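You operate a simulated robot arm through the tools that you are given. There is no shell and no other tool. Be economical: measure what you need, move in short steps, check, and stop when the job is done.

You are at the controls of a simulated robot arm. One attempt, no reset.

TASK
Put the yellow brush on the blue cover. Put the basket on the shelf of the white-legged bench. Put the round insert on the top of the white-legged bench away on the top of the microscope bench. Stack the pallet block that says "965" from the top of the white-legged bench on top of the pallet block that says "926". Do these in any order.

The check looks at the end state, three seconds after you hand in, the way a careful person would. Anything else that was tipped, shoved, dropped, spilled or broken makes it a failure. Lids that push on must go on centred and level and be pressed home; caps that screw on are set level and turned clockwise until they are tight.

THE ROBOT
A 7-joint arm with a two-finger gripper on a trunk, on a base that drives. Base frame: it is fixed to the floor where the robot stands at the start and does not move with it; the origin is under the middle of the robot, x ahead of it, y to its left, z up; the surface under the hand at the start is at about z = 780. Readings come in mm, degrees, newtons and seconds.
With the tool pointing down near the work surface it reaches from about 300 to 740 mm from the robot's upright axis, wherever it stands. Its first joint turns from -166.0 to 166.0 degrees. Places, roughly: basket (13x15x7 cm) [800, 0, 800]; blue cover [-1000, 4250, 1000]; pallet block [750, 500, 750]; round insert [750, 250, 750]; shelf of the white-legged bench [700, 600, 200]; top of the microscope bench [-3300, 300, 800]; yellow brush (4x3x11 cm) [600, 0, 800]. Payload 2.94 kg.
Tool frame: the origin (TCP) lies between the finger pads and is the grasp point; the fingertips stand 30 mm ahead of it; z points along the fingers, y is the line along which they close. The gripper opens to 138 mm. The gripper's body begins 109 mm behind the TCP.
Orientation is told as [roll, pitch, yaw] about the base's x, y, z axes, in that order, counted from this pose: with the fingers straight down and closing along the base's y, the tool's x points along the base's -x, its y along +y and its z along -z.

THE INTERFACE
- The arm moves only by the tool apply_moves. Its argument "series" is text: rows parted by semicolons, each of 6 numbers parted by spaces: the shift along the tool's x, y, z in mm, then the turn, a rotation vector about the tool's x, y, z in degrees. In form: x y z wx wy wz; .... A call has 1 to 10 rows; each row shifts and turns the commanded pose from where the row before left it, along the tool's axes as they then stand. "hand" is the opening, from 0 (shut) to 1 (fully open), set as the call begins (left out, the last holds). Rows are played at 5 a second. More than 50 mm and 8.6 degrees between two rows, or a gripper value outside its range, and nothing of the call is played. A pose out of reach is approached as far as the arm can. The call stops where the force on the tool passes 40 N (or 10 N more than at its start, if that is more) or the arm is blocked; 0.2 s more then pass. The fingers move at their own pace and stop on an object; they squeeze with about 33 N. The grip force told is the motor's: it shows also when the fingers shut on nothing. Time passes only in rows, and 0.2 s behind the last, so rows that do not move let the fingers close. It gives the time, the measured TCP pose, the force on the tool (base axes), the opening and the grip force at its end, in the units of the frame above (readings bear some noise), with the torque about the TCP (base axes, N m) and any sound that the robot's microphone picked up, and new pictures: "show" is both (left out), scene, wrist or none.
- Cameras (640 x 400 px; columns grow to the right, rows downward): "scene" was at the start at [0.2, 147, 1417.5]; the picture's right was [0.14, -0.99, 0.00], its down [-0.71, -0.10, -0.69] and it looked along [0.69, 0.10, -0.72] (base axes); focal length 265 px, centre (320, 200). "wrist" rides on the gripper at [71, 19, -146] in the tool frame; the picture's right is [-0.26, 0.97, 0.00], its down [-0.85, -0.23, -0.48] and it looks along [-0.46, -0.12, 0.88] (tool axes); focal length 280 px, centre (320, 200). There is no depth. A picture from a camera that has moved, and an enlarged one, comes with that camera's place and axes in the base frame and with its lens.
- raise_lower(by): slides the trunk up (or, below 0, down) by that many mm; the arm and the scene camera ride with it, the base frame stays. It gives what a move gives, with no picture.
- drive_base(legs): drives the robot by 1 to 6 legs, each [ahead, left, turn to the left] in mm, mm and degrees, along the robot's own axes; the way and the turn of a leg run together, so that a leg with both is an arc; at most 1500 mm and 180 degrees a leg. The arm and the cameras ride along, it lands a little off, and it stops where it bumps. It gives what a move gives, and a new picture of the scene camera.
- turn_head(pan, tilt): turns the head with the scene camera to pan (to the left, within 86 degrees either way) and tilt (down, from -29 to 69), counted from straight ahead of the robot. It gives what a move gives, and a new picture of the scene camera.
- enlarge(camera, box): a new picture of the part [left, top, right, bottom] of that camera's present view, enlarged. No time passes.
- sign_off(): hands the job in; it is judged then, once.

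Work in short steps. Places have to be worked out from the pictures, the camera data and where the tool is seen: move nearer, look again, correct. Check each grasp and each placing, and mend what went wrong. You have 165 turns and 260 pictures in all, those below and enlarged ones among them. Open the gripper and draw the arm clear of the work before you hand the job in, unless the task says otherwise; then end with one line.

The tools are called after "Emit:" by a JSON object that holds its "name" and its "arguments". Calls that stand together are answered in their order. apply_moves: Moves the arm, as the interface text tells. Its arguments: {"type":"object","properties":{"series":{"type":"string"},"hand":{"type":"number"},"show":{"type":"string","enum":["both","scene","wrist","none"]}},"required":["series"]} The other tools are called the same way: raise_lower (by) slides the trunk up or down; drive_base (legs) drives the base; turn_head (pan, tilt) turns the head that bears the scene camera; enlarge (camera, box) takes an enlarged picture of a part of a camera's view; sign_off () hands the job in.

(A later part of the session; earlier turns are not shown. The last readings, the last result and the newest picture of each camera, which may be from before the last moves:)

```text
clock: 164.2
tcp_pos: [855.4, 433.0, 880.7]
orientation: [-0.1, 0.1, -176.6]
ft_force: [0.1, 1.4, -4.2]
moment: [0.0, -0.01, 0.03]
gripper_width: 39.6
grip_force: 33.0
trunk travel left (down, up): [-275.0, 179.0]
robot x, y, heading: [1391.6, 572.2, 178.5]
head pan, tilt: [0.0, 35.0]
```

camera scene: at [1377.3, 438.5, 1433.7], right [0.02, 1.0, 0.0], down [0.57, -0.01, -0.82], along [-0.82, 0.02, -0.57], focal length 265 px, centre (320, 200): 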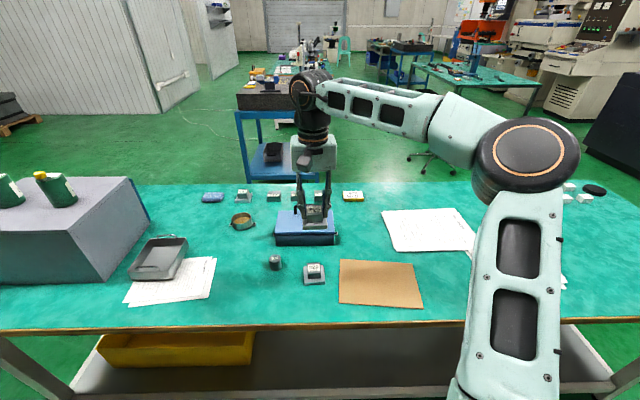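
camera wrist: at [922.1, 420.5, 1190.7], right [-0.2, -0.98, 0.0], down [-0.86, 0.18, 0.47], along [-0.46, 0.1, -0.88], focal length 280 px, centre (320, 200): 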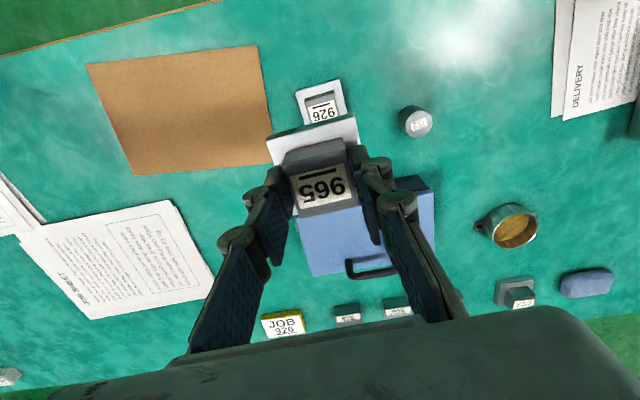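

Emit:
{"name": "apply_moves", "arguments": {"series": "0 0 1.5 0 0 0;0 0 0 0 0 0", "show": "none"}}

Emit:
{"name": "apply_moves", "arguments": {"series": "0 0 1.5 0 0 0;0 0 0 0 0 0", "show": "none"}}

Emit:
{"name": "enlarge", "arguments": {"camera": "scene", "box": [280, 225, 360, 295]}}

```text
clock: 164.8
tcp_pos: [854.4, 431.6, 880.0]
orientation: [-0.2, 0.1, -176.5]
ft_force: [-0.2, 0.3, -4.4]
moment: [0.03, -0.01, 0.01]
gripper_width: 39.2
grip_force: 32.7
trunk travel left (down, up): [-275.0, 179.0]
robot x, y, heading: [1388.2, 571.9, 178.6]
head pan, tilt: [0.0, 35.0]
```

```text
clock: 165.4
tcp_pos: [856.1, 432.4, 877.4]
orientation: [-0.1, 0.1, -176.5]
ft_force: [0.0, -0.3, -4.5]
moment: [-0.05, 0.0, 0.03]
gripper_width: 39.5
grip_force: 33.0
trunk travel left (down, up): [-275.0, 179.0]
robot x, y, heading: [1386.6, 573.4, 178.5]
head pan, tilt: [0.0, 35.0]
```

```text
5.71 times, centred on (320, 260) of scene
camera zoom: at [1377.3, 438.5, 1433.7], right [0.02, 1.0, 0.0], down [0.57, -0.01, -0.82], along [-0.82, 0.02, -0.57], focal length 1514 px, centre (320, -143)
```

zoom: 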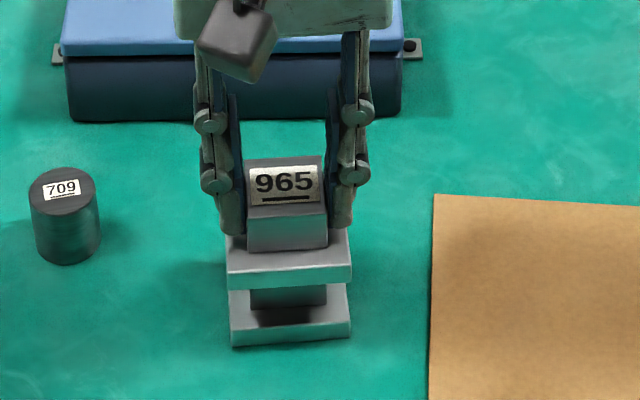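

By the picture the gap is nearly closed; I continue in 1.5 mm steps watching the force.

Emit:
{"name": "apply_moves", "arguments": {"series": "0 0 1.5 0 0 0;0 0 0 0 0 0", "show": "none"}}

Emit:
{"name": "apply_moves", "arguments": {"series": "0 0 1.5 0 0 0;0 0 0 0 0 0", "show": "none"}}

Emit:
{"name": "apply_moves", "arguments": {"series": "0 0 1.5 0 0 0;0 0 0 0 0 0", "show": "none"}}

```text
clock: 166.0
tcp_pos: [854.1, 431.9, 876.9]
orientation: [-0.1, 0.1, -176.5]
ft_force: [-0.3, -0.3, -4.7]
moment: [-0.01, -0.01, 0.03]
gripper_width: 39.5
grip_force: 33.3
trunk travel left (down, up): [-275.0, 179.0]
robot x, y, heading: [1387.1, 571.6, 178.8]
head pan, tilt: [0.0, 35.0]
```

```text
clock: 166.6
tcp_pos: [853.1, 432.7, 876.1]
orientation: [-0.1, 0.1, -176.5]
ft_force: [-0.3, 0.2, -5.3]
moment: [0.02, 0.0, -0.01]
gripper_width: 39.3
grip_force: 32.9
trunk travel left (down, up): [-275.0, 179.0]
robot x, y, heading: [1387.4, 574.6, 178.6]
head pan, tilt: [0.0, 35.0]
```

```text
clock: 167.2
tcp_pos: [855.1, 431.4, 873.2]
orientation: [-0.1, 0.1, -176.5]
ft_force: [-0.5, 0.0, -4.5]
moment: [0.02, -0.03, -0.02]
gripper_width: 39.4
grip_force: 33.5
trunk travel left (down, up): [-275.0, 179.0]
robot x, y, heading: [1386.8, 573.8, 178.9]
head pan, tilt: [0.0, 35.0]
```

Emit:
{"name": "enlarge", "arguments": {"camera": "scene", "box": [295, 235, 345, 295]}}

Emit:
{"name": "apply_moves", "arguments": {"series": "0 0 1.5 0 0 0;0 0 0 0 0 0", "show": "none"}}

Emit:
{"name": "apply_moves", "arguments": {"series": "0 0 1.5 0 0 0;0 0 0 0 0 0", "show": "none"}}

```text
6.67 times, centred on (320, 265) of scene
camera zoom: at [1377.3, 438.5, 1433.7], right [0.02, 1.0, 0.0], down [0.57, -0.01, -0.82], along [-0.82, 0.02, -0.57], focal length 1766 px, centre (320, -233)
```

zoom: 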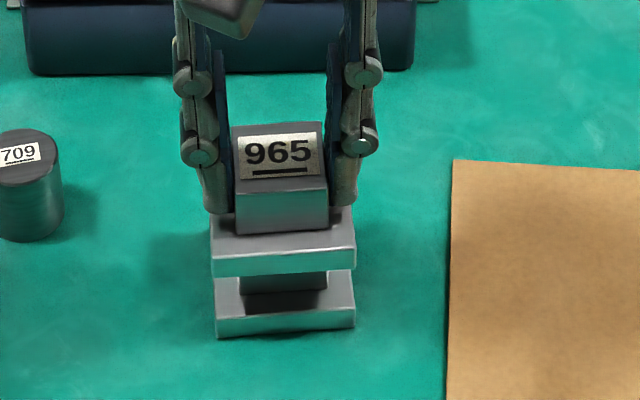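

```text
clock: 167.8
tcp_pos: [854.9, 431.9, 872.3]
orientation: [-0.1, 0.1, -176.5]
ft_force: [0.3, 0.6, -4.7]
moment: [-0.02, 0.01, 0.0]
gripper_width: 39.4
grip_force: 33.0
trunk travel left (down, up): [-275.0, 179.0]
robot x, y, heading: [1384.9, 570.2, 178.5]
head pan, tilt: [0.0, 35.0]
```

```text
clock: 168.4
tcp_pos: [853.4, 431.3, 873.0]
orientation: [-0.1, 0.0, -176.5]
ft_force: [0.0, 0.0, 6.4]
moment: [0.02, -0.19, 0.0]
gripper_width: 39.4
grip_force: 32.8
trunk travel left (down, up): [-275.0, 179.0]
robot x, y, heading: [1391.0, 573.3, 178.7]
head pan, tilt: [0.0, 35.0]
```

Contact (force went from -4.7 to +6.4 N). I release gently and rise.

Emit:
{"name": "apply_moves", "arguments": {"series": "0 0 0 0 0 0;0 0 0 0 0 0;0 0 0 0 0 0", "hand": 0.5, "show": "none"}}

Emit:
{"name": "apply_moves", "arguments": {"series": "0 0 -15 0 0 0;0 0 -35 0 0 0;0 0 -45 0 0 0;0 0 -45 0 0 0;0 0 -45 0 0 0;0 0 0 0 0 0", "show": "both"}}

Emit:
{"name": "enlarge", "arguments": {"camera": "scene", "box": [280, 225, 360, 295]}}

```text
clock: 169.2
tcp_pos: [853.9, 431.3, 870.0]
orientation: [-0.1, 0.1, -176.5]
ft_force: [0.2, 0.2, -0.4]
moment: [0.03, 0.0, 0.0]
gripper_width: 69.1
grip_force: 0.2
trunk travel left (down, up): [-275.0, 179.0]
robot x, y, heading: [1390.8, 572.6, 179.1]
head pan, tilt: [0.0, 35.0]
```

```text
clock: 170.6
tcp_pos: [852.5, 430.5, 1058.3]
orientation: [-0.1, 0.1, -176.4]
ft_force: [-0.3, 0.4, 0.9]
moment: [0.0, -0.01, 0.02]
gripper_width: 69.0
grip_force: 0.0
trunk travel left (down, up): [-275.0, 179.0]
robot x, y, heading: [1387.5, 574.5, 178.6]
head pan, tilt: [0.0, 35.0]
camera scene: at [1377.9, 438.6, 1433.7], right [0.02, 1.0, 0.0], down [0.57, -0.01, -0.82], along [-0.82, 0.02, -0.57], focal length 265 px, centre (320, 200)
camera wrist: at [926.0, 416.1, 1202.2], right [-0.2, -0.98, 0.0], down [-0.86, 0.18, 0.47], along [-0.46, 0.1, -0.88], focal length 280 px, centre (320, 200)
```

scene: 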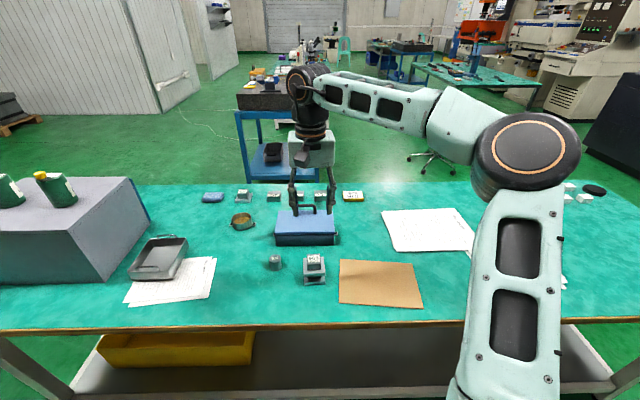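
wrist: 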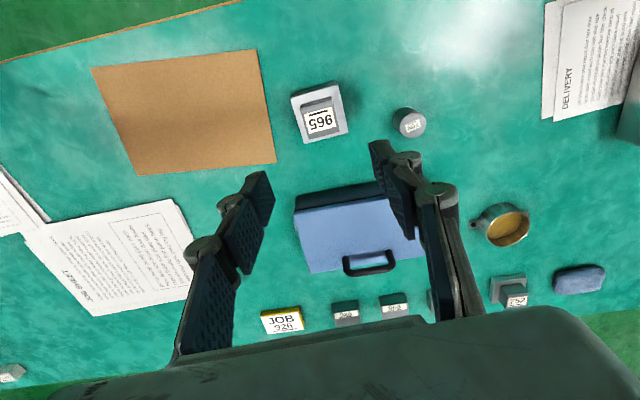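

```text
5.71 times, centred on (320, 260) of scene
camera zoom: at [1377.9, 438.6, 1433.7], right [0.02, 1.0, 0.0], down [0.57, -0.01, -0.82], along [-0.82, 0.02, -0.57], focal length 1514 px, centre (320, -143)
```

zoom: 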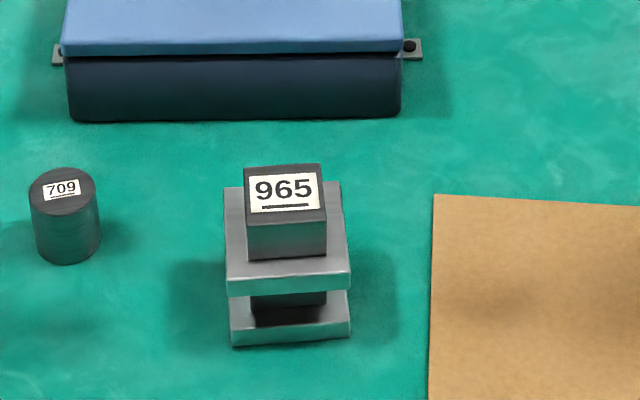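

965 sits squarely on 926. Next is the basket at ≈(780, -57): I strafe along the bench so it's in front of me.

Emit:
{"name": "drive_base", "arguments": {"legs": [[0, 600, 1.3]]}}

Emit:
{"name": "apply_moves", "arguments": {"series": "0 0 0 0 0 0", "show": "wrist"}}

Emit:
{"name": "enlarge", "arguments": {"camera": "scene", "box": [230, 180, 430, 320]}}

```text
clock: 176.4
tcp_pos: [849.9, -191.3, 1055.4]
orientation: [-0.2, 0.1, -175.2]
ft_force: [0.3, -0.1, -1.0]
moment: [-0.01, 0.03, 0.0]
gripper_width: 68.8
grip_force: 0.1
trunk travel left (down, up): [-275.0, 179.0]
robot x, y, heading: [1379.8, -37.7, 179.9]
head pan, tilt: [0.0, 35.0]
camera scene: at [1372.9, -172.8, 1433.7], right [0.0, 1.0, 0.0], down [0.57, 0.0, -0.82], along [-0.82, 0.0, -0.57], focal length 265 px, centre (320, 200)
```

scene: 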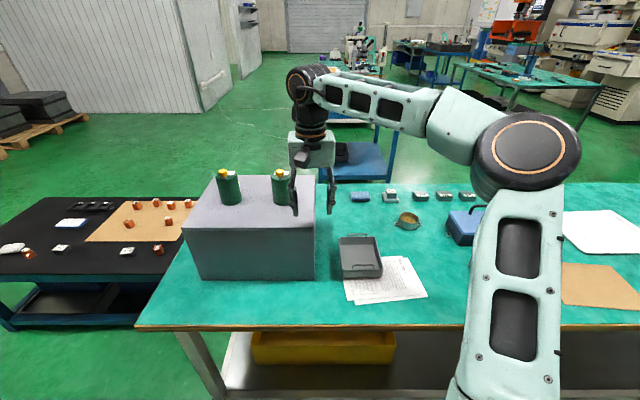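

```text
clock: 176.8
tcp_pos: [849.4, -190.8, 1056.2]
orientation: [-0.2, 0.1, -175.3]
ft_force: [-0.2, 0.5, 0.5]
moment: [0.03, -0.02, 0.02]
gripper_width: 68.9
grip_force: 0.1
trunk travel left (down, up): [-275.0, 179.0]
robot x, y, heading: [1377.1, -34.9, 179.5]
head pan, tilt: [0.0, 35.0]
camera wrist: at [921.6, -204.4, 1201.6], right [-0.18, -0.98, 0.0], down [-0.87, 0.16, 0.48], along [-0.47, 0.09, -0.88], focal length 280 px, centre (320, 200)
```

wrist: 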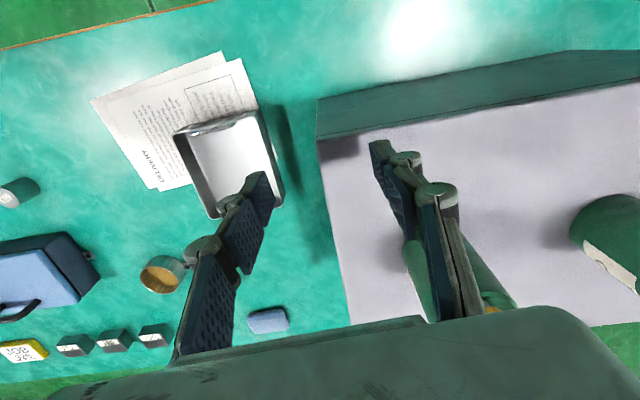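

```text
2.86 times, centred on (330, 250) of scene
camera zoom: at [1372.9, -172.8, 1433.7], right [0.0, 1.0, 0.0], down [0.57, 0.0, -0.82], along [-0.82, 0.0, -0.57], focal length 757 px, centre (291, 57)
```

zoom: 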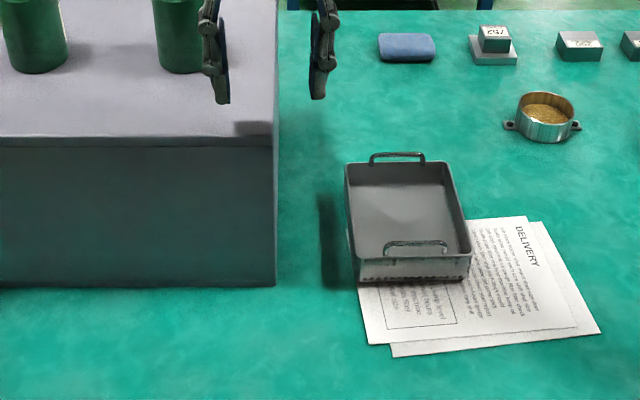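

The basket's +y wall midpoint is at about (798, -7), rim z≈850, basket yaw ≈+5°. I'll pinch that wall, so I move above it with a narrow opening.

Emit:
{"name": "apply_moves", "arguments": {"series": "-7.2 -37.4 19 0 0 0;-7.2 -37.4 19 0 0 0;-7.2 -37.4 19 0 0 0;-7.2 -37.4 19 0 0 0;-7.2 -37.4 19 0 0 0;0 0 0 0 0 0;0 0 0 0 0 0", "hand": 0.35, "show": "both"}}

Emit:
{"name": "enlarge", "arguments": {"camera": "wrist", "box": [240, 40, 500, 240]}}

```text
clock: 178.4
tcp_pos: [797.5, -9.8, 962.5]
orientation: [-0.1, 0.1, -175.3]
ft_force: [0.1, 0.4, 0.7]
moment: [0.0, -0.01, -0.02]
gripper_width: 48.3
grip_force: 0.0
trunk travel left (down, up): [-275.0, 179.0]
robot x, y, heading: [1377.9, -39.6, 180.0]
head pan, tilt: [0.0, 35.0]
camera scene: at [1373.0, -172.8, 1433.7], right [0.0, 1.0, 0.0], down [0.57, 0.0, -0.82], along [-0.82, 0.0, -0.57], focal length 265 px, centre (320, 200)
camera wrist: at [869.6, -23.4, 1107.9], right [-0.18, -0.98, 0.0], down [-0.87, 0.16, 0.48], along [-0.47, 0.09, -0.88], focal length 280 px, centre (320, 200)
```

scene: 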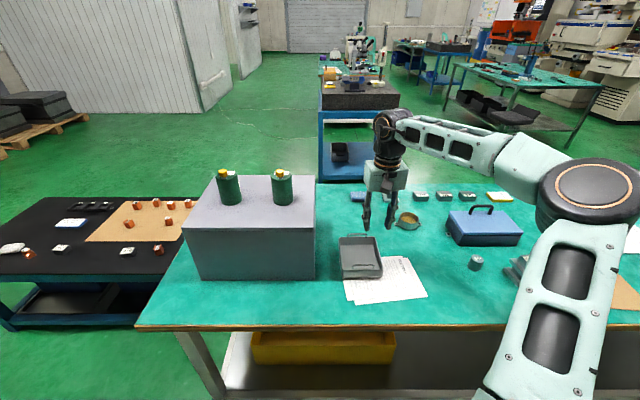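
wrist: 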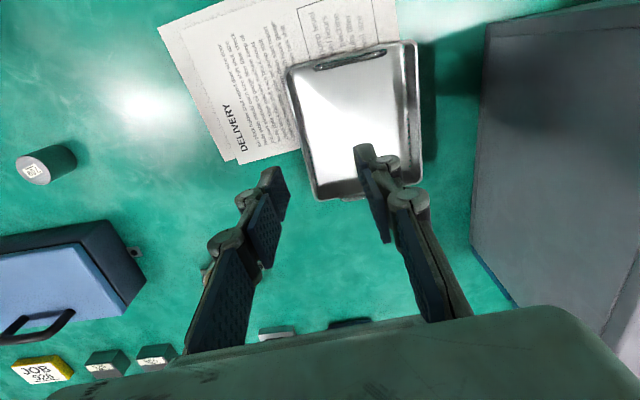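

```text
2.00 times, centred on (370, 140) of wrist
camera zoom: at [869.6, -23.4, 1107.9], right [-0.18, -0.98, 0.0], down [-0.87, 0.16, 0.48], along [-0.47, 0.09, -0.88], focal length 561 px, centre (220, 320)
```

zoom: 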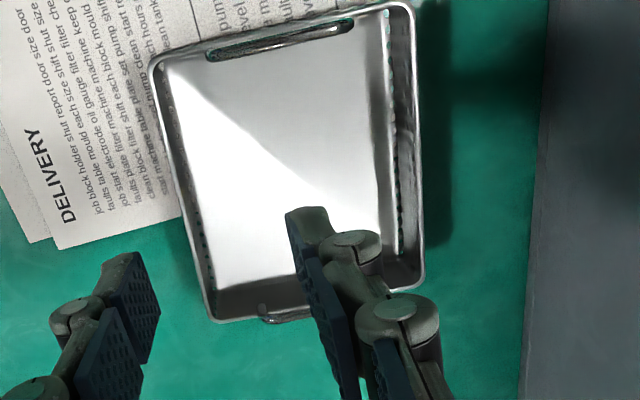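

Refined: the wall is at y≈10.5, x 723–855, rim z≈833, yaw ≈+2°. I adjust and lower to just above the rim.

Emit:
{"name": "apply_moves", "arguments": {"series": "-5.8 -20.9 30 0 0 2.7;0 0 40 0 0 0;0 0 0 0 0 0;0 0 0 0 0 0", "show": "wrist"}}

Emit:
{"name": "enlarge", "arguments": {"camera": "scene", "box": [310, 180, 430, 300]}}

```text
clock: 179.4
tcp_pos: [791.9, 10.4, 891.3]
orientation: [-0.1, 0.1, -178.0]
ft_force: [-1.3, 0.7, -0.7]
moment: [0.01, -0.02, -0.02]
gripper_width: 48.0
grip_force: 0.0
trunk travel left (down, up): [-275.0, 179.0]
robot x, y, heading: [1381.7, -39.0, 179.8]
head pan, tilt: [0.0, 35.0]
camera wrist: at [863.4, -5.6, 1036.9], right [-0.23, -0.97, 0.0], down [-0.86, 0.2, 0.48], along [-0.46, 0.11, -0.88], focal length 280 px, centre (320, 200)
```

wrist: 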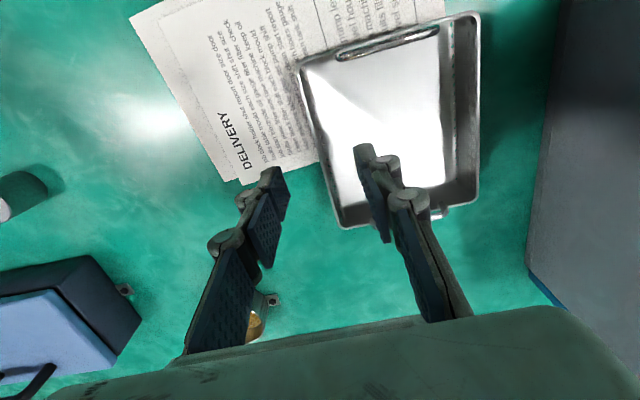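

```text
3.33 times, centred on (370, 240) of scene
camera zoom: at [1373.0, -172.8, 1433.7], right [0.0, 1.0, 0.0], down [0.57, 0.0, -0.82], along [-0.82, 0.0, -0.57], focal length 883 px, centre (153, 67)
```

zoom: 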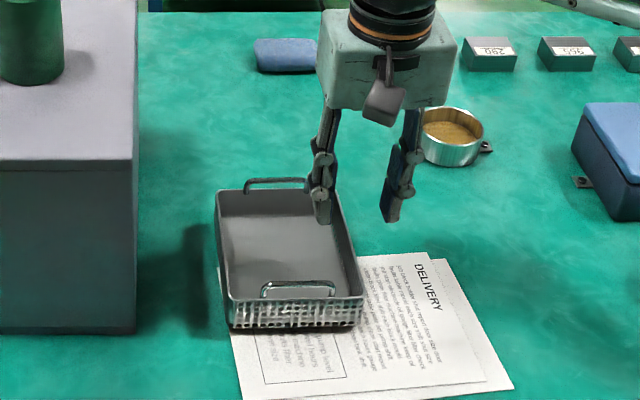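

The wall (y≈8) lies between the fingers. I descend so the fingertips reach ~30 mm below the rim and close.

Emit:
{"name": "apply_moves", "arguments": {"series": "0 2.5 30 0 0 0;0 0 27 0 0 0;0 0 0 0 0 0", "show": "wrist"}}

Emit:
{"name": "apply_moves", "arguments": {"series": "0 0 0 0 0 0;0 0 0 0 0 0;0 0 0 0 0 0;0 0 0 0 0 0", "hand": 0, "show": "wrist"}}

```text
clock: 180.2
tcp_pos: [792.2, 8.9, 833.3]
orientation: [-0.1, 0.1, -178.0]
ft_force: [-0.1, 0.1, -0.9]
moment: [-0.01, 0.01, -0.02]
gripper_width: 48.2
grip_force: 0.2
trunk travel left (down, up): [-275.0, 179.0]
robot x, y, heading: [1380.8, -38.9, 179.7]
head pan, tilt: [0.0, 35.0]
camera wrist: at [863.8, -8.0, 978.9], right [-0.23, -0.97, 0.0], down [-0.86, 0.2, 0.48], along [-0.46, 0.11, -0.88], focal length 280 px, centre (320, 200)
```

wrist: 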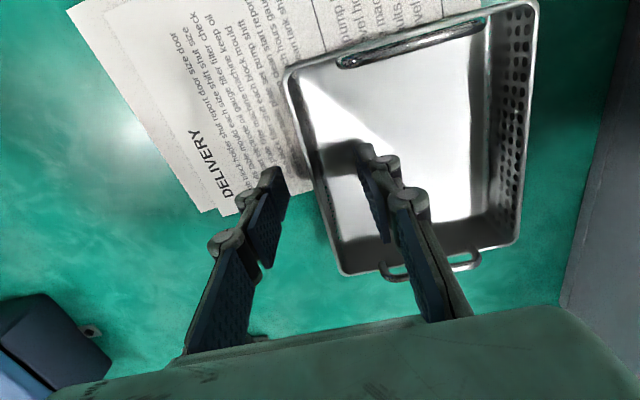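

```text
clock: 181.2
tcp_pos: [792.0, 9.8, 833.7]
orientation: [-0.1, 0.0, -178.0]
ft_force: [-0.5, -0.2, -0.8]
moment: [0.01, -0.01, -0.05]
gripper_width: 5.9
grip_force: 32.0
trunk travel left (down, up): [-275.0, 179.0]
robot x, y, heading: [1381.5, -39.9, 180.1]
head pan, tilt: [0.0, 35.0]
camera wrist: at [863.8, -7.9, 979.1], right [-0.23, -0.97, 0.0], down [-0.86, 0.2, 0.48], along [-0.46, 0.11, -0.88], focal length 280 px, centre (320, 200)
```

wrist: 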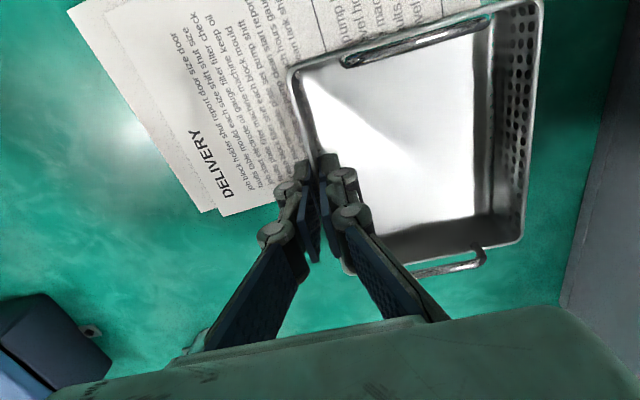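

Pinched a 6 mm rim wall. I lift slowly and check the basket stays level.

Emit:
{"name": "apply_moves", "arguments": {"series": "0 0 -5 0 0 0;0 0 -15 0 0 0;0 0 -30 0 0 0;0 0 -40 0 0 0;0 0 -40 0 0 0;0 0 0 0 0 0", "show": "both"}}

Emit:
{"name": "enlarge", "arguments": {"camera": "scene", "box": [290, 160, 430, 300]}}

```text
clock: 182.6
tcp_pos: [790.3, 9.8, 964.1]
orientation: [-0.1, 0.1, -178.0]
ft_force: [-0.1, -0.7, -1.0]
moment: [0.09, -0.03, -0.01]
gripper_width: 5.9
grip_force: 30.8
trunk travel left (down, up): [-275.0, 179.0]
robot x, y, heading: [1383.2, -37.8, 179.7]
head pan, tilt: [0.0, 35.0]
camera scene: at [1372.9, -172.8, 1433.7], right [0.0, 1.0, 0.0], down [0.57, 0.0, -0.82], along [-0.82, 0.0, -0.57], focal length 265 px, centre (320, 200)
camera wrist: at [862.3, -6.5, 1110.2], right [-0.23, -0.97, 0.0], down [-0.86, 0.2, 0.47], along [-0.46, 0.11, -0.88], focal length 280 px, centre (320, 200)
```

scene: 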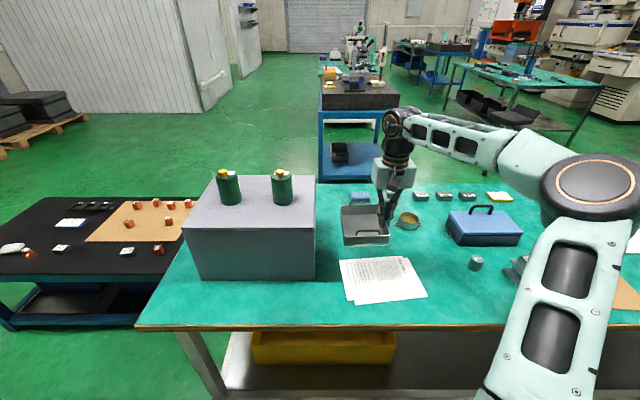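
wrist: 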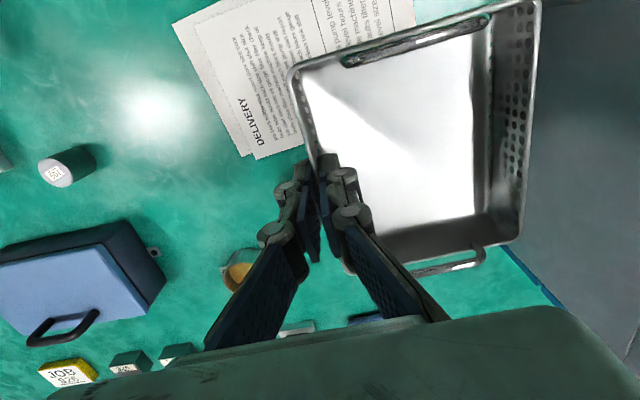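

```text
2.86 times, centred on (360, 230) of scene
camera zoom: at [1372.9, -172.8, 1433.7], right [0.0, 1.0, 0.0], down [0.57, 0.0, -0.82], along [-0.82, 0.0, -0.57], focal length 757 px, centre (206, 114)
```

zoom: 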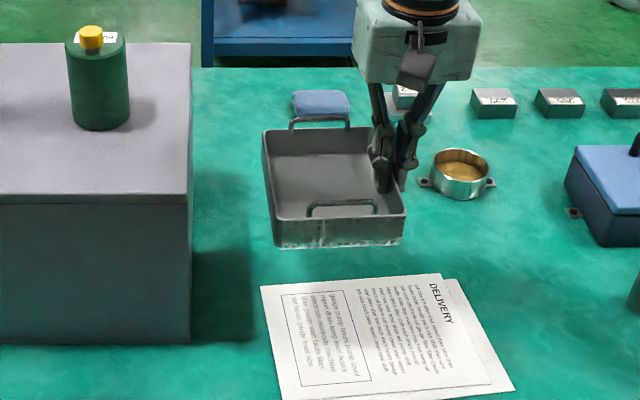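

The basket hangs level. I raise it slightly, back away, shift right (+y) to the free shelf area, and lower the trunk to inspect the shelf.

Emit:
{"name": "drive_base", "arguments": {"legs": [[-380, 0, 0], [0, -530, 0]]}}

Emit:
{"name": "raise_lower", "arguments": {"by": -272}}

Emit:
{"name": "turn_head", "arguments": {"pan": 0, "tilt": 40}}

Emit:
{"name": "apply_moves", "arguments": {"series": "0 0 0 0 0 0;0 0 0 0 0 0"}}

```text
clock: 189.8
tcp_pos: [1173.3, 541.8, 963.0]
orientation: [-0.1, 0.1, -178.2]
ft_force: [0.7, 0.2, -1.8]
moment: [0.1, -0.03, 0.01]
gripper_width: 6.1
grip_force: 31.3
trunk travel left (down, up): [-275.0, 179.0]
robot x, y, heading: [1764.5, 487.7, 179.7]
head pan, tilt: [0.0, 35.0]
camera scene: at [1754.7, 357.2, 1433.7], right [0.01, 1.0, 0.0], down [0.57, 0.0, -0.82], along [-0.82, 0.01, -0.57], focal length 265 px, centre (320, 200)
```

scene: 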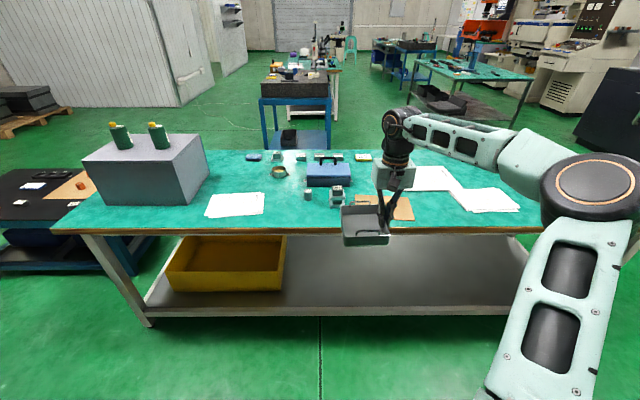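

```text
clock: 192.6
tcp_pos: [1172.0, 542.7, 691.7]
orientation: [0.0, 0.1, -178.4]
ft_force: [-0.1, -0.2, -2.0]
moment: [0.06, -0.02, 0.01]
gripper_width: 5.9
grip_force: 31.8
trunk travel left (down, up): [-3.0, 451.0]
robot x, y, heading: [1761.4, 492.9, 179.5]
head pan, tilt: [0.0, 35.0]
```

```text
clock: 193.2
tcp_pos: [1174.1, 541.2, 692.3]
orientation: [-0.1, 0.1, -178.3]
ft_force: [-0.2, 0.5, -0.8]
moment: [0.1, 0.03, 0.01]
gripper_width: 6.1
grip_force: 30.9
trunk travel left (down, up): [-3.0, 451.0]
robot x, y, heading: [1763.8, 492.0, 179.7]
head pan, tilt: [0.0, 40.0]
camera scene: at [1757.8, 357.2, 1154.2], right [0.01, 1.0, 0.0], down [0.64, 0.0, -0.77], along [-0.77, 0.0, -0.64], focal length 265 px, centre (320, 200)
```

scene: 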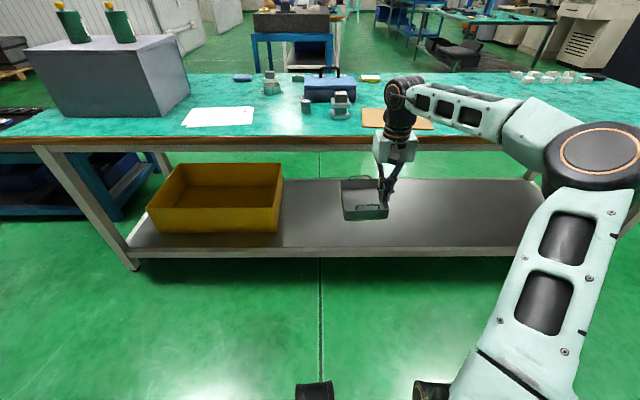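

```text
clock: 193.8
tcp_pos: [1173.5, 543.3, 692.4]
orientation: [-0.1, 0.1, -178.3]
ft_force: [-0.1, 0.2, -1.9]
moment: [0.09, -0.04, -0.01]
gripper_width: 5.8
grip_force: 30.9
trunk travel left (down, up): [-3.0, 451.0]
robot x, y, heading: [1761.3, 493.1, 179.5]
head pan, tilt: [0.0, 40.0]
camera scene: at [1757.8, 357.2, 1154.2], right [0.01, 1.0, 0.0], down [0.64, 0.0, -0.77], along [-0.77, 0.0, -0.64], focal length 265 px, centre (320, 200)
camera wrist: at [1244.7, 525.5, 837.7], right [-0.23, -0.97, 0.0], down [-0.86, 0.2, 0.47], along [-0.46, 0.11, -0.88], focal length 280 px, centre (320, 200)
```

scene: 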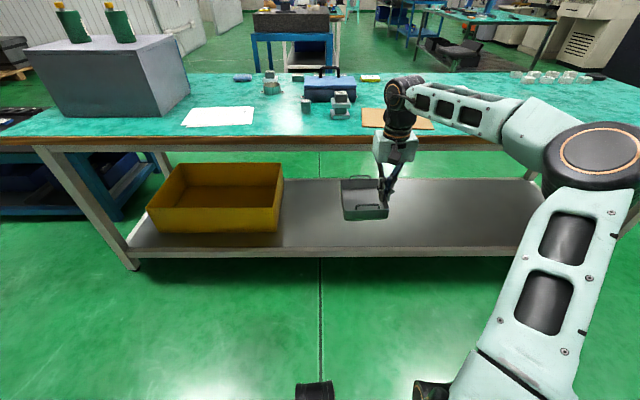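
wrist: 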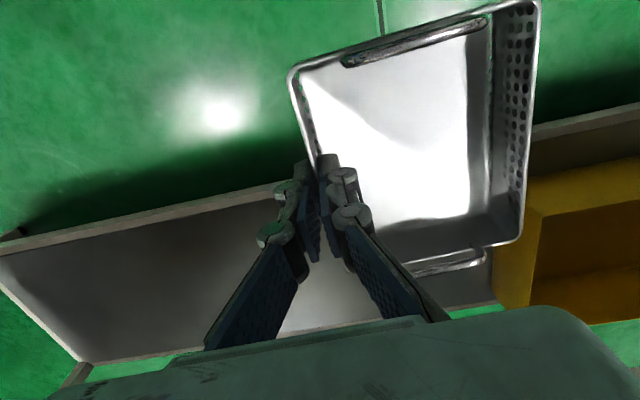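

The shelf is at z≈205, its back edge x≈970, and the bench top's underside ≈740. I lower the hand with the basket outside the bench, to z≈310.

Emit:
{"name": "apply_moves", "arguments": {"series": "0 0 48 0 0 0;0 0 48 0 0 0;0 0 48 0 0 0;0 0 48 0 0 0;0 0 48 0 0 0;0 0 48 0 0 0;0 0 48 0 0 0;0 0 46 0 0 0;0 0 0 0 0 0", "show": "both"}}

```text
clock: 195.8
tcp_pos: [1175.1, 543.5, 311.4]
orientation: [-0.1, 0.0, -178.2]
ft_force: [0.0, 0.6, -1.1]
moment: [0.09, 0.02, 0.0]
gripper_width: 6.2
grip_force: 31.4
trunk travel left (down, up): [-3.0, 451.0]
robot x, y, heading: [1765.3, 492.1, 179.5]
head pan, tilt: [0.0, 40.0]
camera scene: at [1757.8, 357.2, 1154.2], right [0.01, 1.0, 0.0], down [0.64, 0.0, -0.77], along [-0.77, 0.0, -0.64], focal length 265 px, centre (320, 200)
camera wrist: at [1247.2, 526.4, 457.2], right [-0.23, -0.97, 0.0], down [-0.86, 0.2, 0.48], along [-0.46, 0.11, -0.88], focal length 280 px, centre (320, 200)
```

scene: 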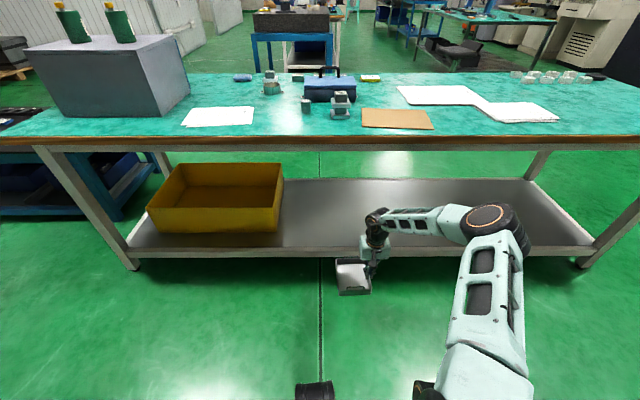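
wrist: 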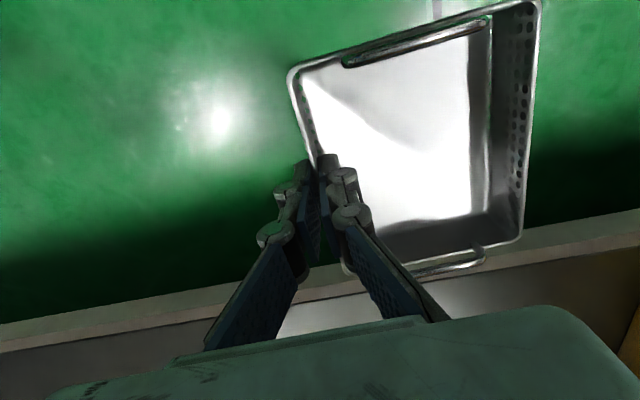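

The elbow would foul the bench edge if I drove in as is, so I extend the arm 110 mm first to flatten it.

Emit:
{"name": "apply_moves", "arguments": {"series": "-28 0 0 0 0 0;-28 0 0 0 0 0;-28 0 0 0 0 0;-28 0 0 0 0 0;0 0 0 0 0 0;0 0 0 0 0 0", "show": "scene"}}

```text
clock: 197.2
tcp_pos: [1061.6, 539.1, 310.8]
orientation: [-0.1, 0.1, -178.2]
ft_force: [-0.3, -0.1, -1.6]
moment: [0.08, -0.01, -0.05]
gripper_width: 5.9
grip_force: 31.5
trunk travel left (down, up): [-3.0, 451.0]
robot x, y, heading: [1764.7, 491.9, 179.7]
head pan, tilt: [0.0, 40.0]
camera scene: at [1757.8, 357.2, 1154.2], right [0.01, 1.0, 0.0], down [0.64, 0.0, -0.77], along [-0.77, 0.0, -0.64], focal length 265 px, centre (320, 200)
```

scene: 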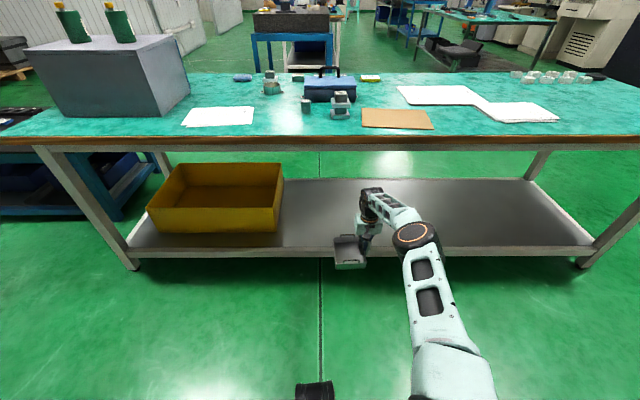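

The elbow is now at ~710 high and further back. I drive in ~200 mm under the bench top.

Emit:
{"name": "drive_base", "arguments": {"legs": [[110, 0, 0]]}}

Emit:
{"name": "enlarge", "arguments": {"camera": "scene", "box": [260, 110, 500, 290]}}

```text
clock: 198.4
tcp_pos: [949.4, 541.9, 310.8]
orientation: [-0.1, 0.1, -178.3]
ft_force: [0.5, 0.0, -2.0]
moment: [0.09, -0.02, 0.02]
gripper_width: 6.1
grip_force: 32.3
trunk travel left (down, up): [-3.0, 451.0]
robot x, y, heading: [1652.0, 492.4, 179.7]
head pan, tilt: [0.0, 40.0]
camera scene: at [1645.8, 357.8, 1154.2], right [0.01, 1.0, 0.0], down [0.64, 0.0, -0.77], along [-0.77, 0.0, -0.64], focal length 265 px, centre (320, 200)
```

scene: 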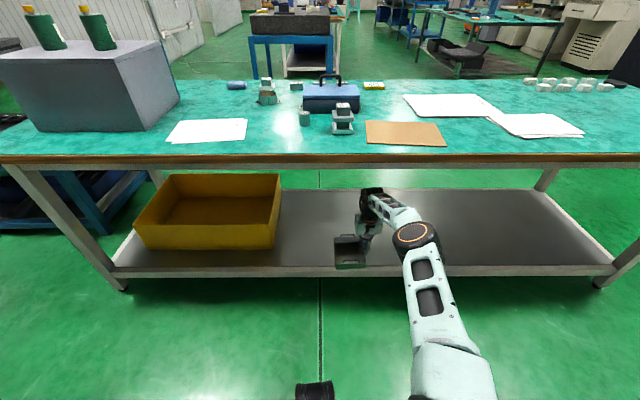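

```text
2.22 times, centred on (380, 200) of scene
camera zoom: at [1645.8, 357.8, 1154.2], right [0.01, 1.0, 0.0], down [0.64, 0.0, -0.77], along [-0.77, 0.0, -0.64], focal length 589 px, centre (187, 200)
```

zoom: 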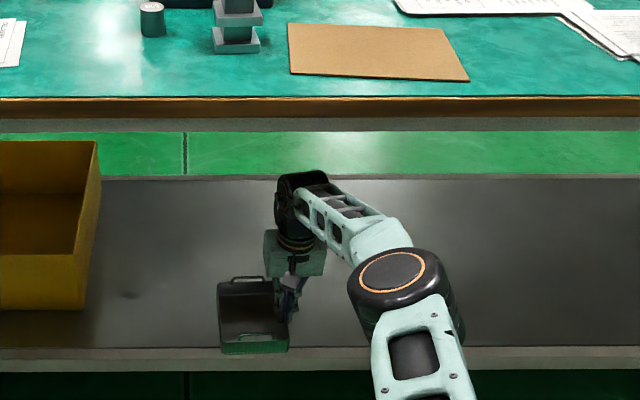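

A grey apron rail hangs to z≈710; the forearm should still pass (~690). I drive the last ~88 mm.

Emit:
{"name": "drive_base", "arguments": {"legs": [[88, 0, 0]]}}

Emit:
{"name": "apply_moves", "arguments": {"series": "0 0 20 0 0 0;0 0 15 0 0 0;0 0 0 0 0 0", "show": "both"}}

```text
clock: 199.5
tcp_pos: [861.8, 541.8, 310.0]
orientation: [-0.1, 0.1, -178.3]
ft_force: [0.7, -0.1, -1.5]
moment: [0.05, 0.0, 0.0]
gripper_width: 5.9
grip_force: 31.5
trunk travel left (down, up): [-3.0, 451.0]
robot x, y, heading: [1566.4, 487.1, 179.9]
head pan, tilt: [0.0, 40.0]
camera scene: at [1559.0, 358.4, 1154.2], right [0.01, 1.0, 0.0], down [0.64, 0.0, -0.77], along [-0.77, 0.0, -0.64], focal length 265 px, centre (320, 200)
```

scene: 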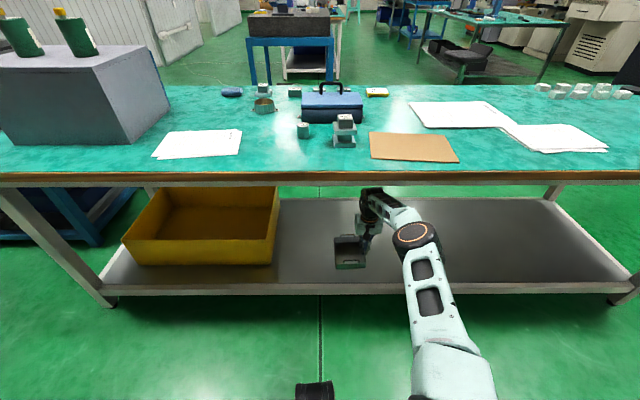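

```text
clock: 200.3
tcp_pos: [868.2, 544.3, 276.4]
orientation: [-0.2, 0.0, -178.3]
ft_force: [-0.6, 0.0, -2.0]
moment: [0.08, 0.0, -0.02]
gripper_width: 5.9
grip_force: 30.9
out of reach, approached as far as the arm can: row 2
trunk travel left (down, up): [-3.0, 451.0]
robot x, y, heading: [1562.5, 491.2, 179.6]
head pan, tilt: [0.0, 40.0]
camera scene: at [1559.0, 358.4, 1154.2], right [0.01, 1.0, 0.0], down [0.64, 0.0, -0.77], along [-0.77, 0.0, -0.64], focal length 265 px, centre (320, 200)
camera wrist: at [940.0, 527.1, 421.9], right [-0.23, -0.97, 0.0], down [-0.86, 0.2, 0.48], along [-0.46, 0.11, -0.88], focal length 280 px, centre (320, 200)
```

scene: 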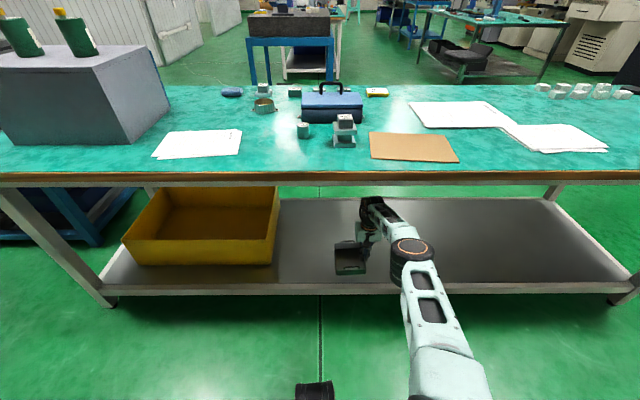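
wrist: 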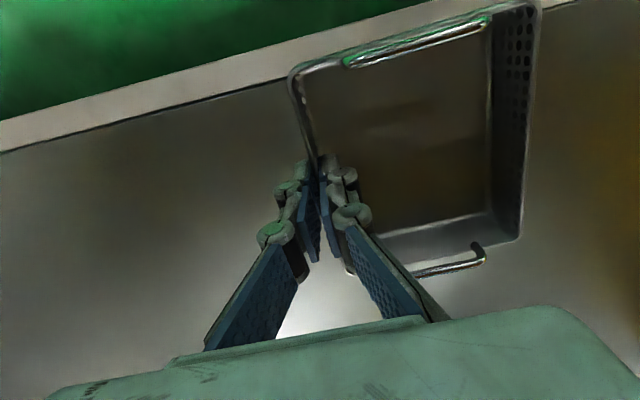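

The shelf has a lip at x≈929–944, so I want the basket ~50 mm further in. I drive another 55 mm.

Emit:
{"name": "drive_base", "arguments": {"legs": [[55, 0, 0]]}}

Emit:
{"name": "apply_moves", "arguments": {"series": "6 0 8 0 0 0;0 0 4 0 0 0;0 0 0 0 0 0", "show": "wrist"}}

Emit:
{"name": "enlarge", "arguments": {"camera": "scene", "box": [300, 150, 480, 310]}}

```text
clock: 201.3
tcp_pos: [813.9, 544.7, 275.6]
orientation: [0.0, 0.1, -178.3]
ft_force: [0.4, 1.6, -2.2]
moment: [0.08, 0.03, -0.01]
gripper_width: 5.9
grip_force: 32.1
trunk travel left (down, up): [-3.0, 451.0]
robot x, y, heading: [1510.6, 492.8, 179.6]
head pan, tilt: [0.0, 40.0]
camera scene: at [1504.5, 358.7, 1154.2], right [0.01, 1.0, 0.0], down [0.64, 0.0, -0.77], along [-0.77, 0.0, -0.64], focal length 265 px, centre (320, 200)
```

scene: 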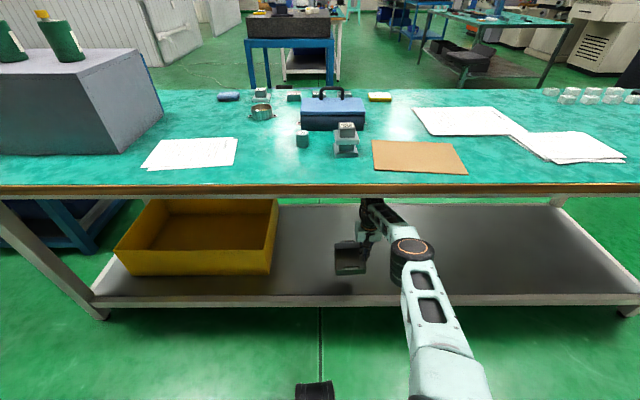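

```text
clock: 202.1
tcp_pos: [820.2, 544.3, 264.8]
orientation: [-0.2, -0.1, -178.3]
ft_force: [1.0, 0.0, -2.2]
moment: [0.09, -0.01, -0.03]
gripper_width: 6.1
grip_force: 31.9
trunk travel left (down, up): [-3.0, 451.0]
robot x, y, heading: [1512.0, 493.7, 179.6]
head pan, tilt: [0.0, 40.0]
camera wrist: at [891.6, 527.6, 409.5], right [-0.23, -0.97, 0.0], down [-0.86, 0.2, 0.48], along [-0.46, 0.11, -0.88], focal length 280 px, centre (320, 200)
```

wrist: 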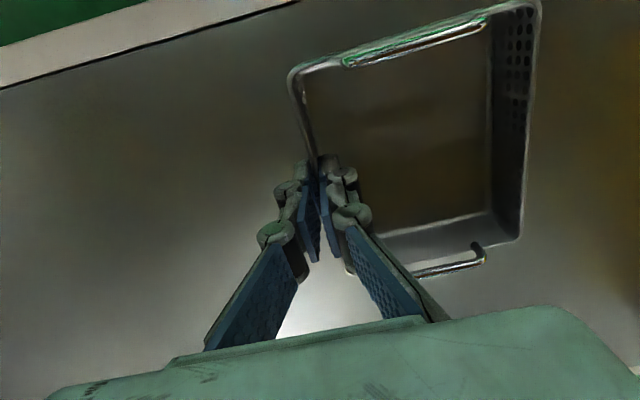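

```text
2.50 times, centred on (390, 230) of scene
camera zoom: at [1504.4, 358.7, 1154.2], right [0.01, 1.0, 0.0], down [0.64, 0.0, -0.77], along [-0.77, 0.0, -0.64], focal length 662 px, centre (145, 125)
```

zoom: 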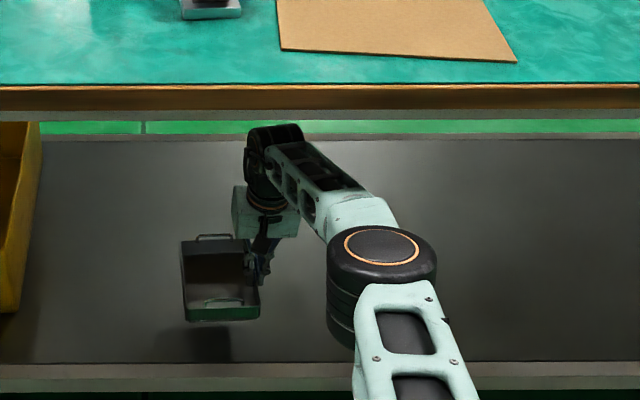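

The basket is well inside. I lower in small steps until I feel the shelf.

Emit:
{"name": "apply_moves", "arguments": {"series": "0 0 5 0 0 0;0 0 5 0 0 0;0 0 3 0 0 0;0 0 0 0 0 0", "show": "none"}}

Emit:
{"name": "enlarge", "arguments": {"camera": "scene", "box": [310, 220, 410, 310]}}

```text
clock: 203.1
tcp_pos: [822.1, 545.6, 252.4]
orientation: [-0.1, -0.1, -178.3]
ft_force: [0.2, -0.1, -1.6]
moment: [0.08, 0.03, 0.0]
gripper_width: 6.0
grip_force: 32.0
trunk travel left (down, up): [-3.0, 451.0]
robot x, y, heading: [1509.4, 494.4, 179.8]
head pan, tilt: [0.0, 40.0]
```

```text
4.44 times, centred on (360, 265) of scene
camera zoom: at [1504.4, 358.7, 1154.2], right [0.01, 1.0, 0.0], down [0.64, 0.0, -0.77], along [-0.77, 0.0, -0.64], focal length 1177 px, centre (142, -89)
```

zoom: 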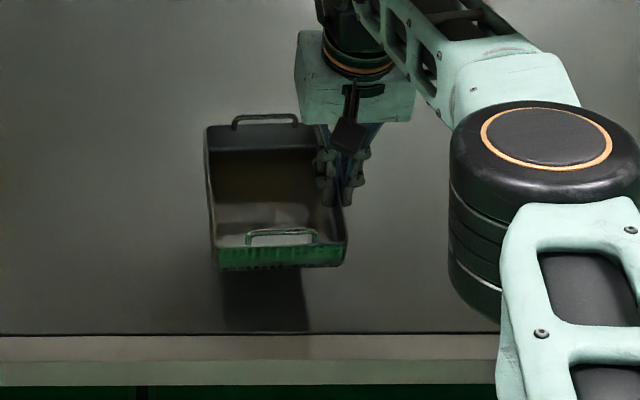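

By triangulation the shelf is nearer z≈180; I continue down.

Emit:
{"name": "apply_moves", "arguments": {"series": "0 0 5 0 0 0;0 0 4 0 0 0;0 0 3 0 0 0;0 0 0 0 0 0", "show": "none"}}

Emit:
{"name": "apply_moves", "arguments": {"series": "0 0 2 0 0 0;0 0 2 0 0 0;0 0 2 0 0 0;0 0 0 0 0 0", "show": "none"}}

Emit:
{"name": "enlarge", "arguments": {"camera": "scene", "box": [310, 220, 410, 310]}}

```text
clock: 204.1
tcp_pos: [824.2, 544.3, 246.9]
orientation: [-0.2, -0.1, -178.3]
ft_force: [0.5, -0.5, -2.7]
moment: [0.11, 0.03, 0.02]
gripper_width: 5.8
grip_force: 31.9
out of reach, approached as far as the arm can: row 1
trunk travel left (down, up): [-3.0, 451.0]
robot x, y, heading: [1509.1, 491.5, 179.4]
head pan, tilt: [0.0, 40.0]
```

```text
clock: 205.1
tcp_pos: [825.6, 543.2, 241.6]
orientation: [-0.2, -0.1, -178.3]
ft_force: [-0.2, -0.9, -1.0]
moment: [0.08, -0.03, 0.02]
gripper_width: 5.9
grip_force: 31.8
out of reach, approached as far as the arm can: row 2
trunk travel left (down, up): [-3.0, 451.0]
robot x, y, heading: [1514.9, 492.5, 179.8]
head pan, tilt: [0.0, 40.0]
```

```text
4.44 times, centred on (360, 265) of scene
camera zoom: at [1504.4, 358.7, 1154.2], right [0.01, 1.0, 0.0], down [0.64, 0.0, -0.77], along [-0.77, 0.0, -0.64], focal length 1177 px, centre (142, -89)
```

zoom: 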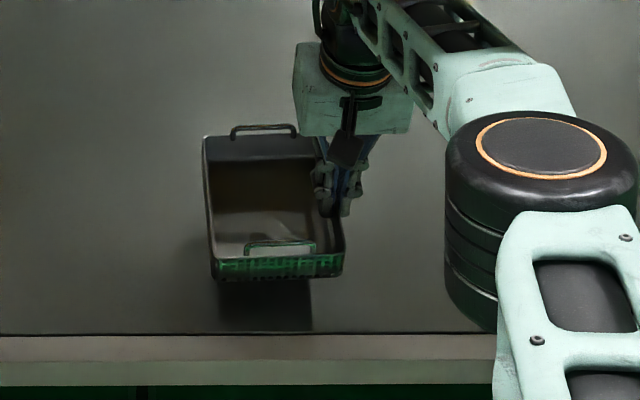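

The arm is at its reach limit, so I draw the hand back 12 mm while lowering further.

Emit:
{"name": "apply_moves", "arguments": {"series": "6 0 2 0 0 0;6 0 3 0 0 0;0 0 3 0 0 0;0 0 2 0 0 0;0 0 0 0 0 0", "show": "none"}}

Emit:
{"name": "apply_moves", "arguments": {"series": "0 0 2 0 0 0;0 0 2 0 0 0;0 0 2 0 0 0;0 0 0 0 0 0", "show": "none"}}

Emit:
{"name": "enlarge", "arguments": {"camera": "scene", "box": [310, 220, 410, 310]}}

```text
clock: 206.3
tcp_pos: [837.2, 545.1, 231.9]
orientation: [0.0, 0.0, -178.4]
ft_force: [2.0, 0.1, -0.6]
moment: [0.11, 0.04, 0.01]
gripper_width: 6.2
grip_force: 31.3
trunk travel left (down, up): [-3.0, 451.0]
robot x, y, heading: [1507.2, 491.3, 179.6]
head pan, tilt: [0.0, 40.0]
```

```text
clock: 207.3
tcp_pos: [838.8, 544.1, 225.1]
orientation: [-0.1, -0.1, -178.2]
ft_force: [0.5, 0.5, -1.4]
moment: [0.06, 0.0, 0.0]
gripper_width: 6.1
grip_force: 31.7
trunk travel left (down, up): [-3.0, 451.0]
robot x, y, heading: [1511.1, 491.2, 179.9]
head pan, tilt: [0.0, 40.0]
```

```text
4.44 times, centred on (360, 265) of scene
camera zoom: at [1504.4, 358.7, 1154.2], right [0.01, 1.0, 0.0], down [0.64, 0.0, -0.77], along [-0.77, 0.0, -0.64], focal length 1177 px, centre (142, -89)
```

zoom: 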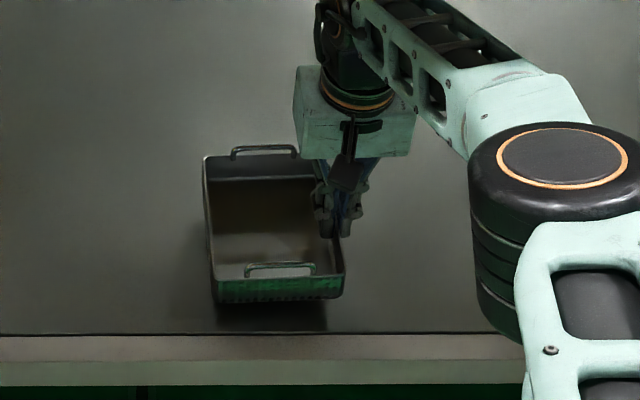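

There's about 20 mm left by the picture; I continue lowering.

Emit:
{"name": "apply_moves", "arguments": {"series": "0 0 4 0 0 0;0 0 4 0 0 0;0 0 2 0 0 0;0 0 2 0 0 0;0 0 0 0 0 0", "show": "none"}}

Emit:
{"name": "apply_moves", "arguments": {"series": "0 0 2 0 0 0;0 0 2 0 0 0;0 0 0 0 0 0", "show": "none"}}

Emit:
{"name": "apply_moves", "arguments": {"series": "0 0 2 0 0 0;0 0 2 0 0 0;0 0 0 0 0 0", "show": "none"}}

Emit:
{"name": "enlarge", "arguments": {"camera": "scene", "box": [310, 220, 410, 310]}}

```text
clock: 208.5
tcp_pos: [837.3, 543.9, 213.1]
orientation: [-0.2, 0.0, -178.3]
ft_force: [-0.4, 0.0, -0.7]
moment: [0.07, -0.06, 0.01]
gripper_width: 6.1
grip_force: 31.5
trunk travel left (down, up): [-3.0, 451.0]
robot x, y, heading: [1513.8, 494.1, 179.9]
head pan, tilt: [0.0, 40.0]
```

```text
clock: 209.3
tcp_pos: [839.0, 543.5, 210.8]
orientation: [-0.2, -0.1, -178.3]
ft_force: [-1.6, 0.3, 2.0]
moment: [0.0, -0.16, 0.0]
gripper_width: 5.9
grip_force: 31.6
trunk travel left (down, up): [-3.0, 451.0]
robot x, y, heading: [1507.9, 492.1, 179.6]
head pan, tilt: [0.0, 40.0]
```

```text
clock: 210.1
tcp_pos: [839.9, 543.1, 209.2]
orientation: [-0.2, -0.5, -178.4]
ft_force: [-3.9, 1.4, 20.7]
moment: [-0.11, -0.21, 0.0]
gripper_width: 5.9
grip_force: 31.4
out of reach, approached as far as the arm can: row 1
trunk travel left (down, up): [-3.0, 451.0]
robot x, y, heading: [1507.1, 496.8, 179.6]
head pan, tilt: [0.0, 40.0]
```

```text
4.44 times, centred on (360, 265) of scene
camera zoom: at [1506.6, 358.6, 1154.4], right [0.01, 1.0, 0.0], down [0.64, 0.0, -0.77], along [-0.77, 0.0, -0.64], focal length 1177 px, centre (142, -89)
```

zoom: 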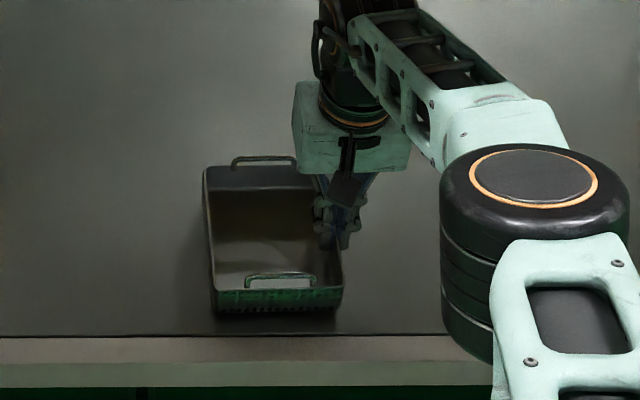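

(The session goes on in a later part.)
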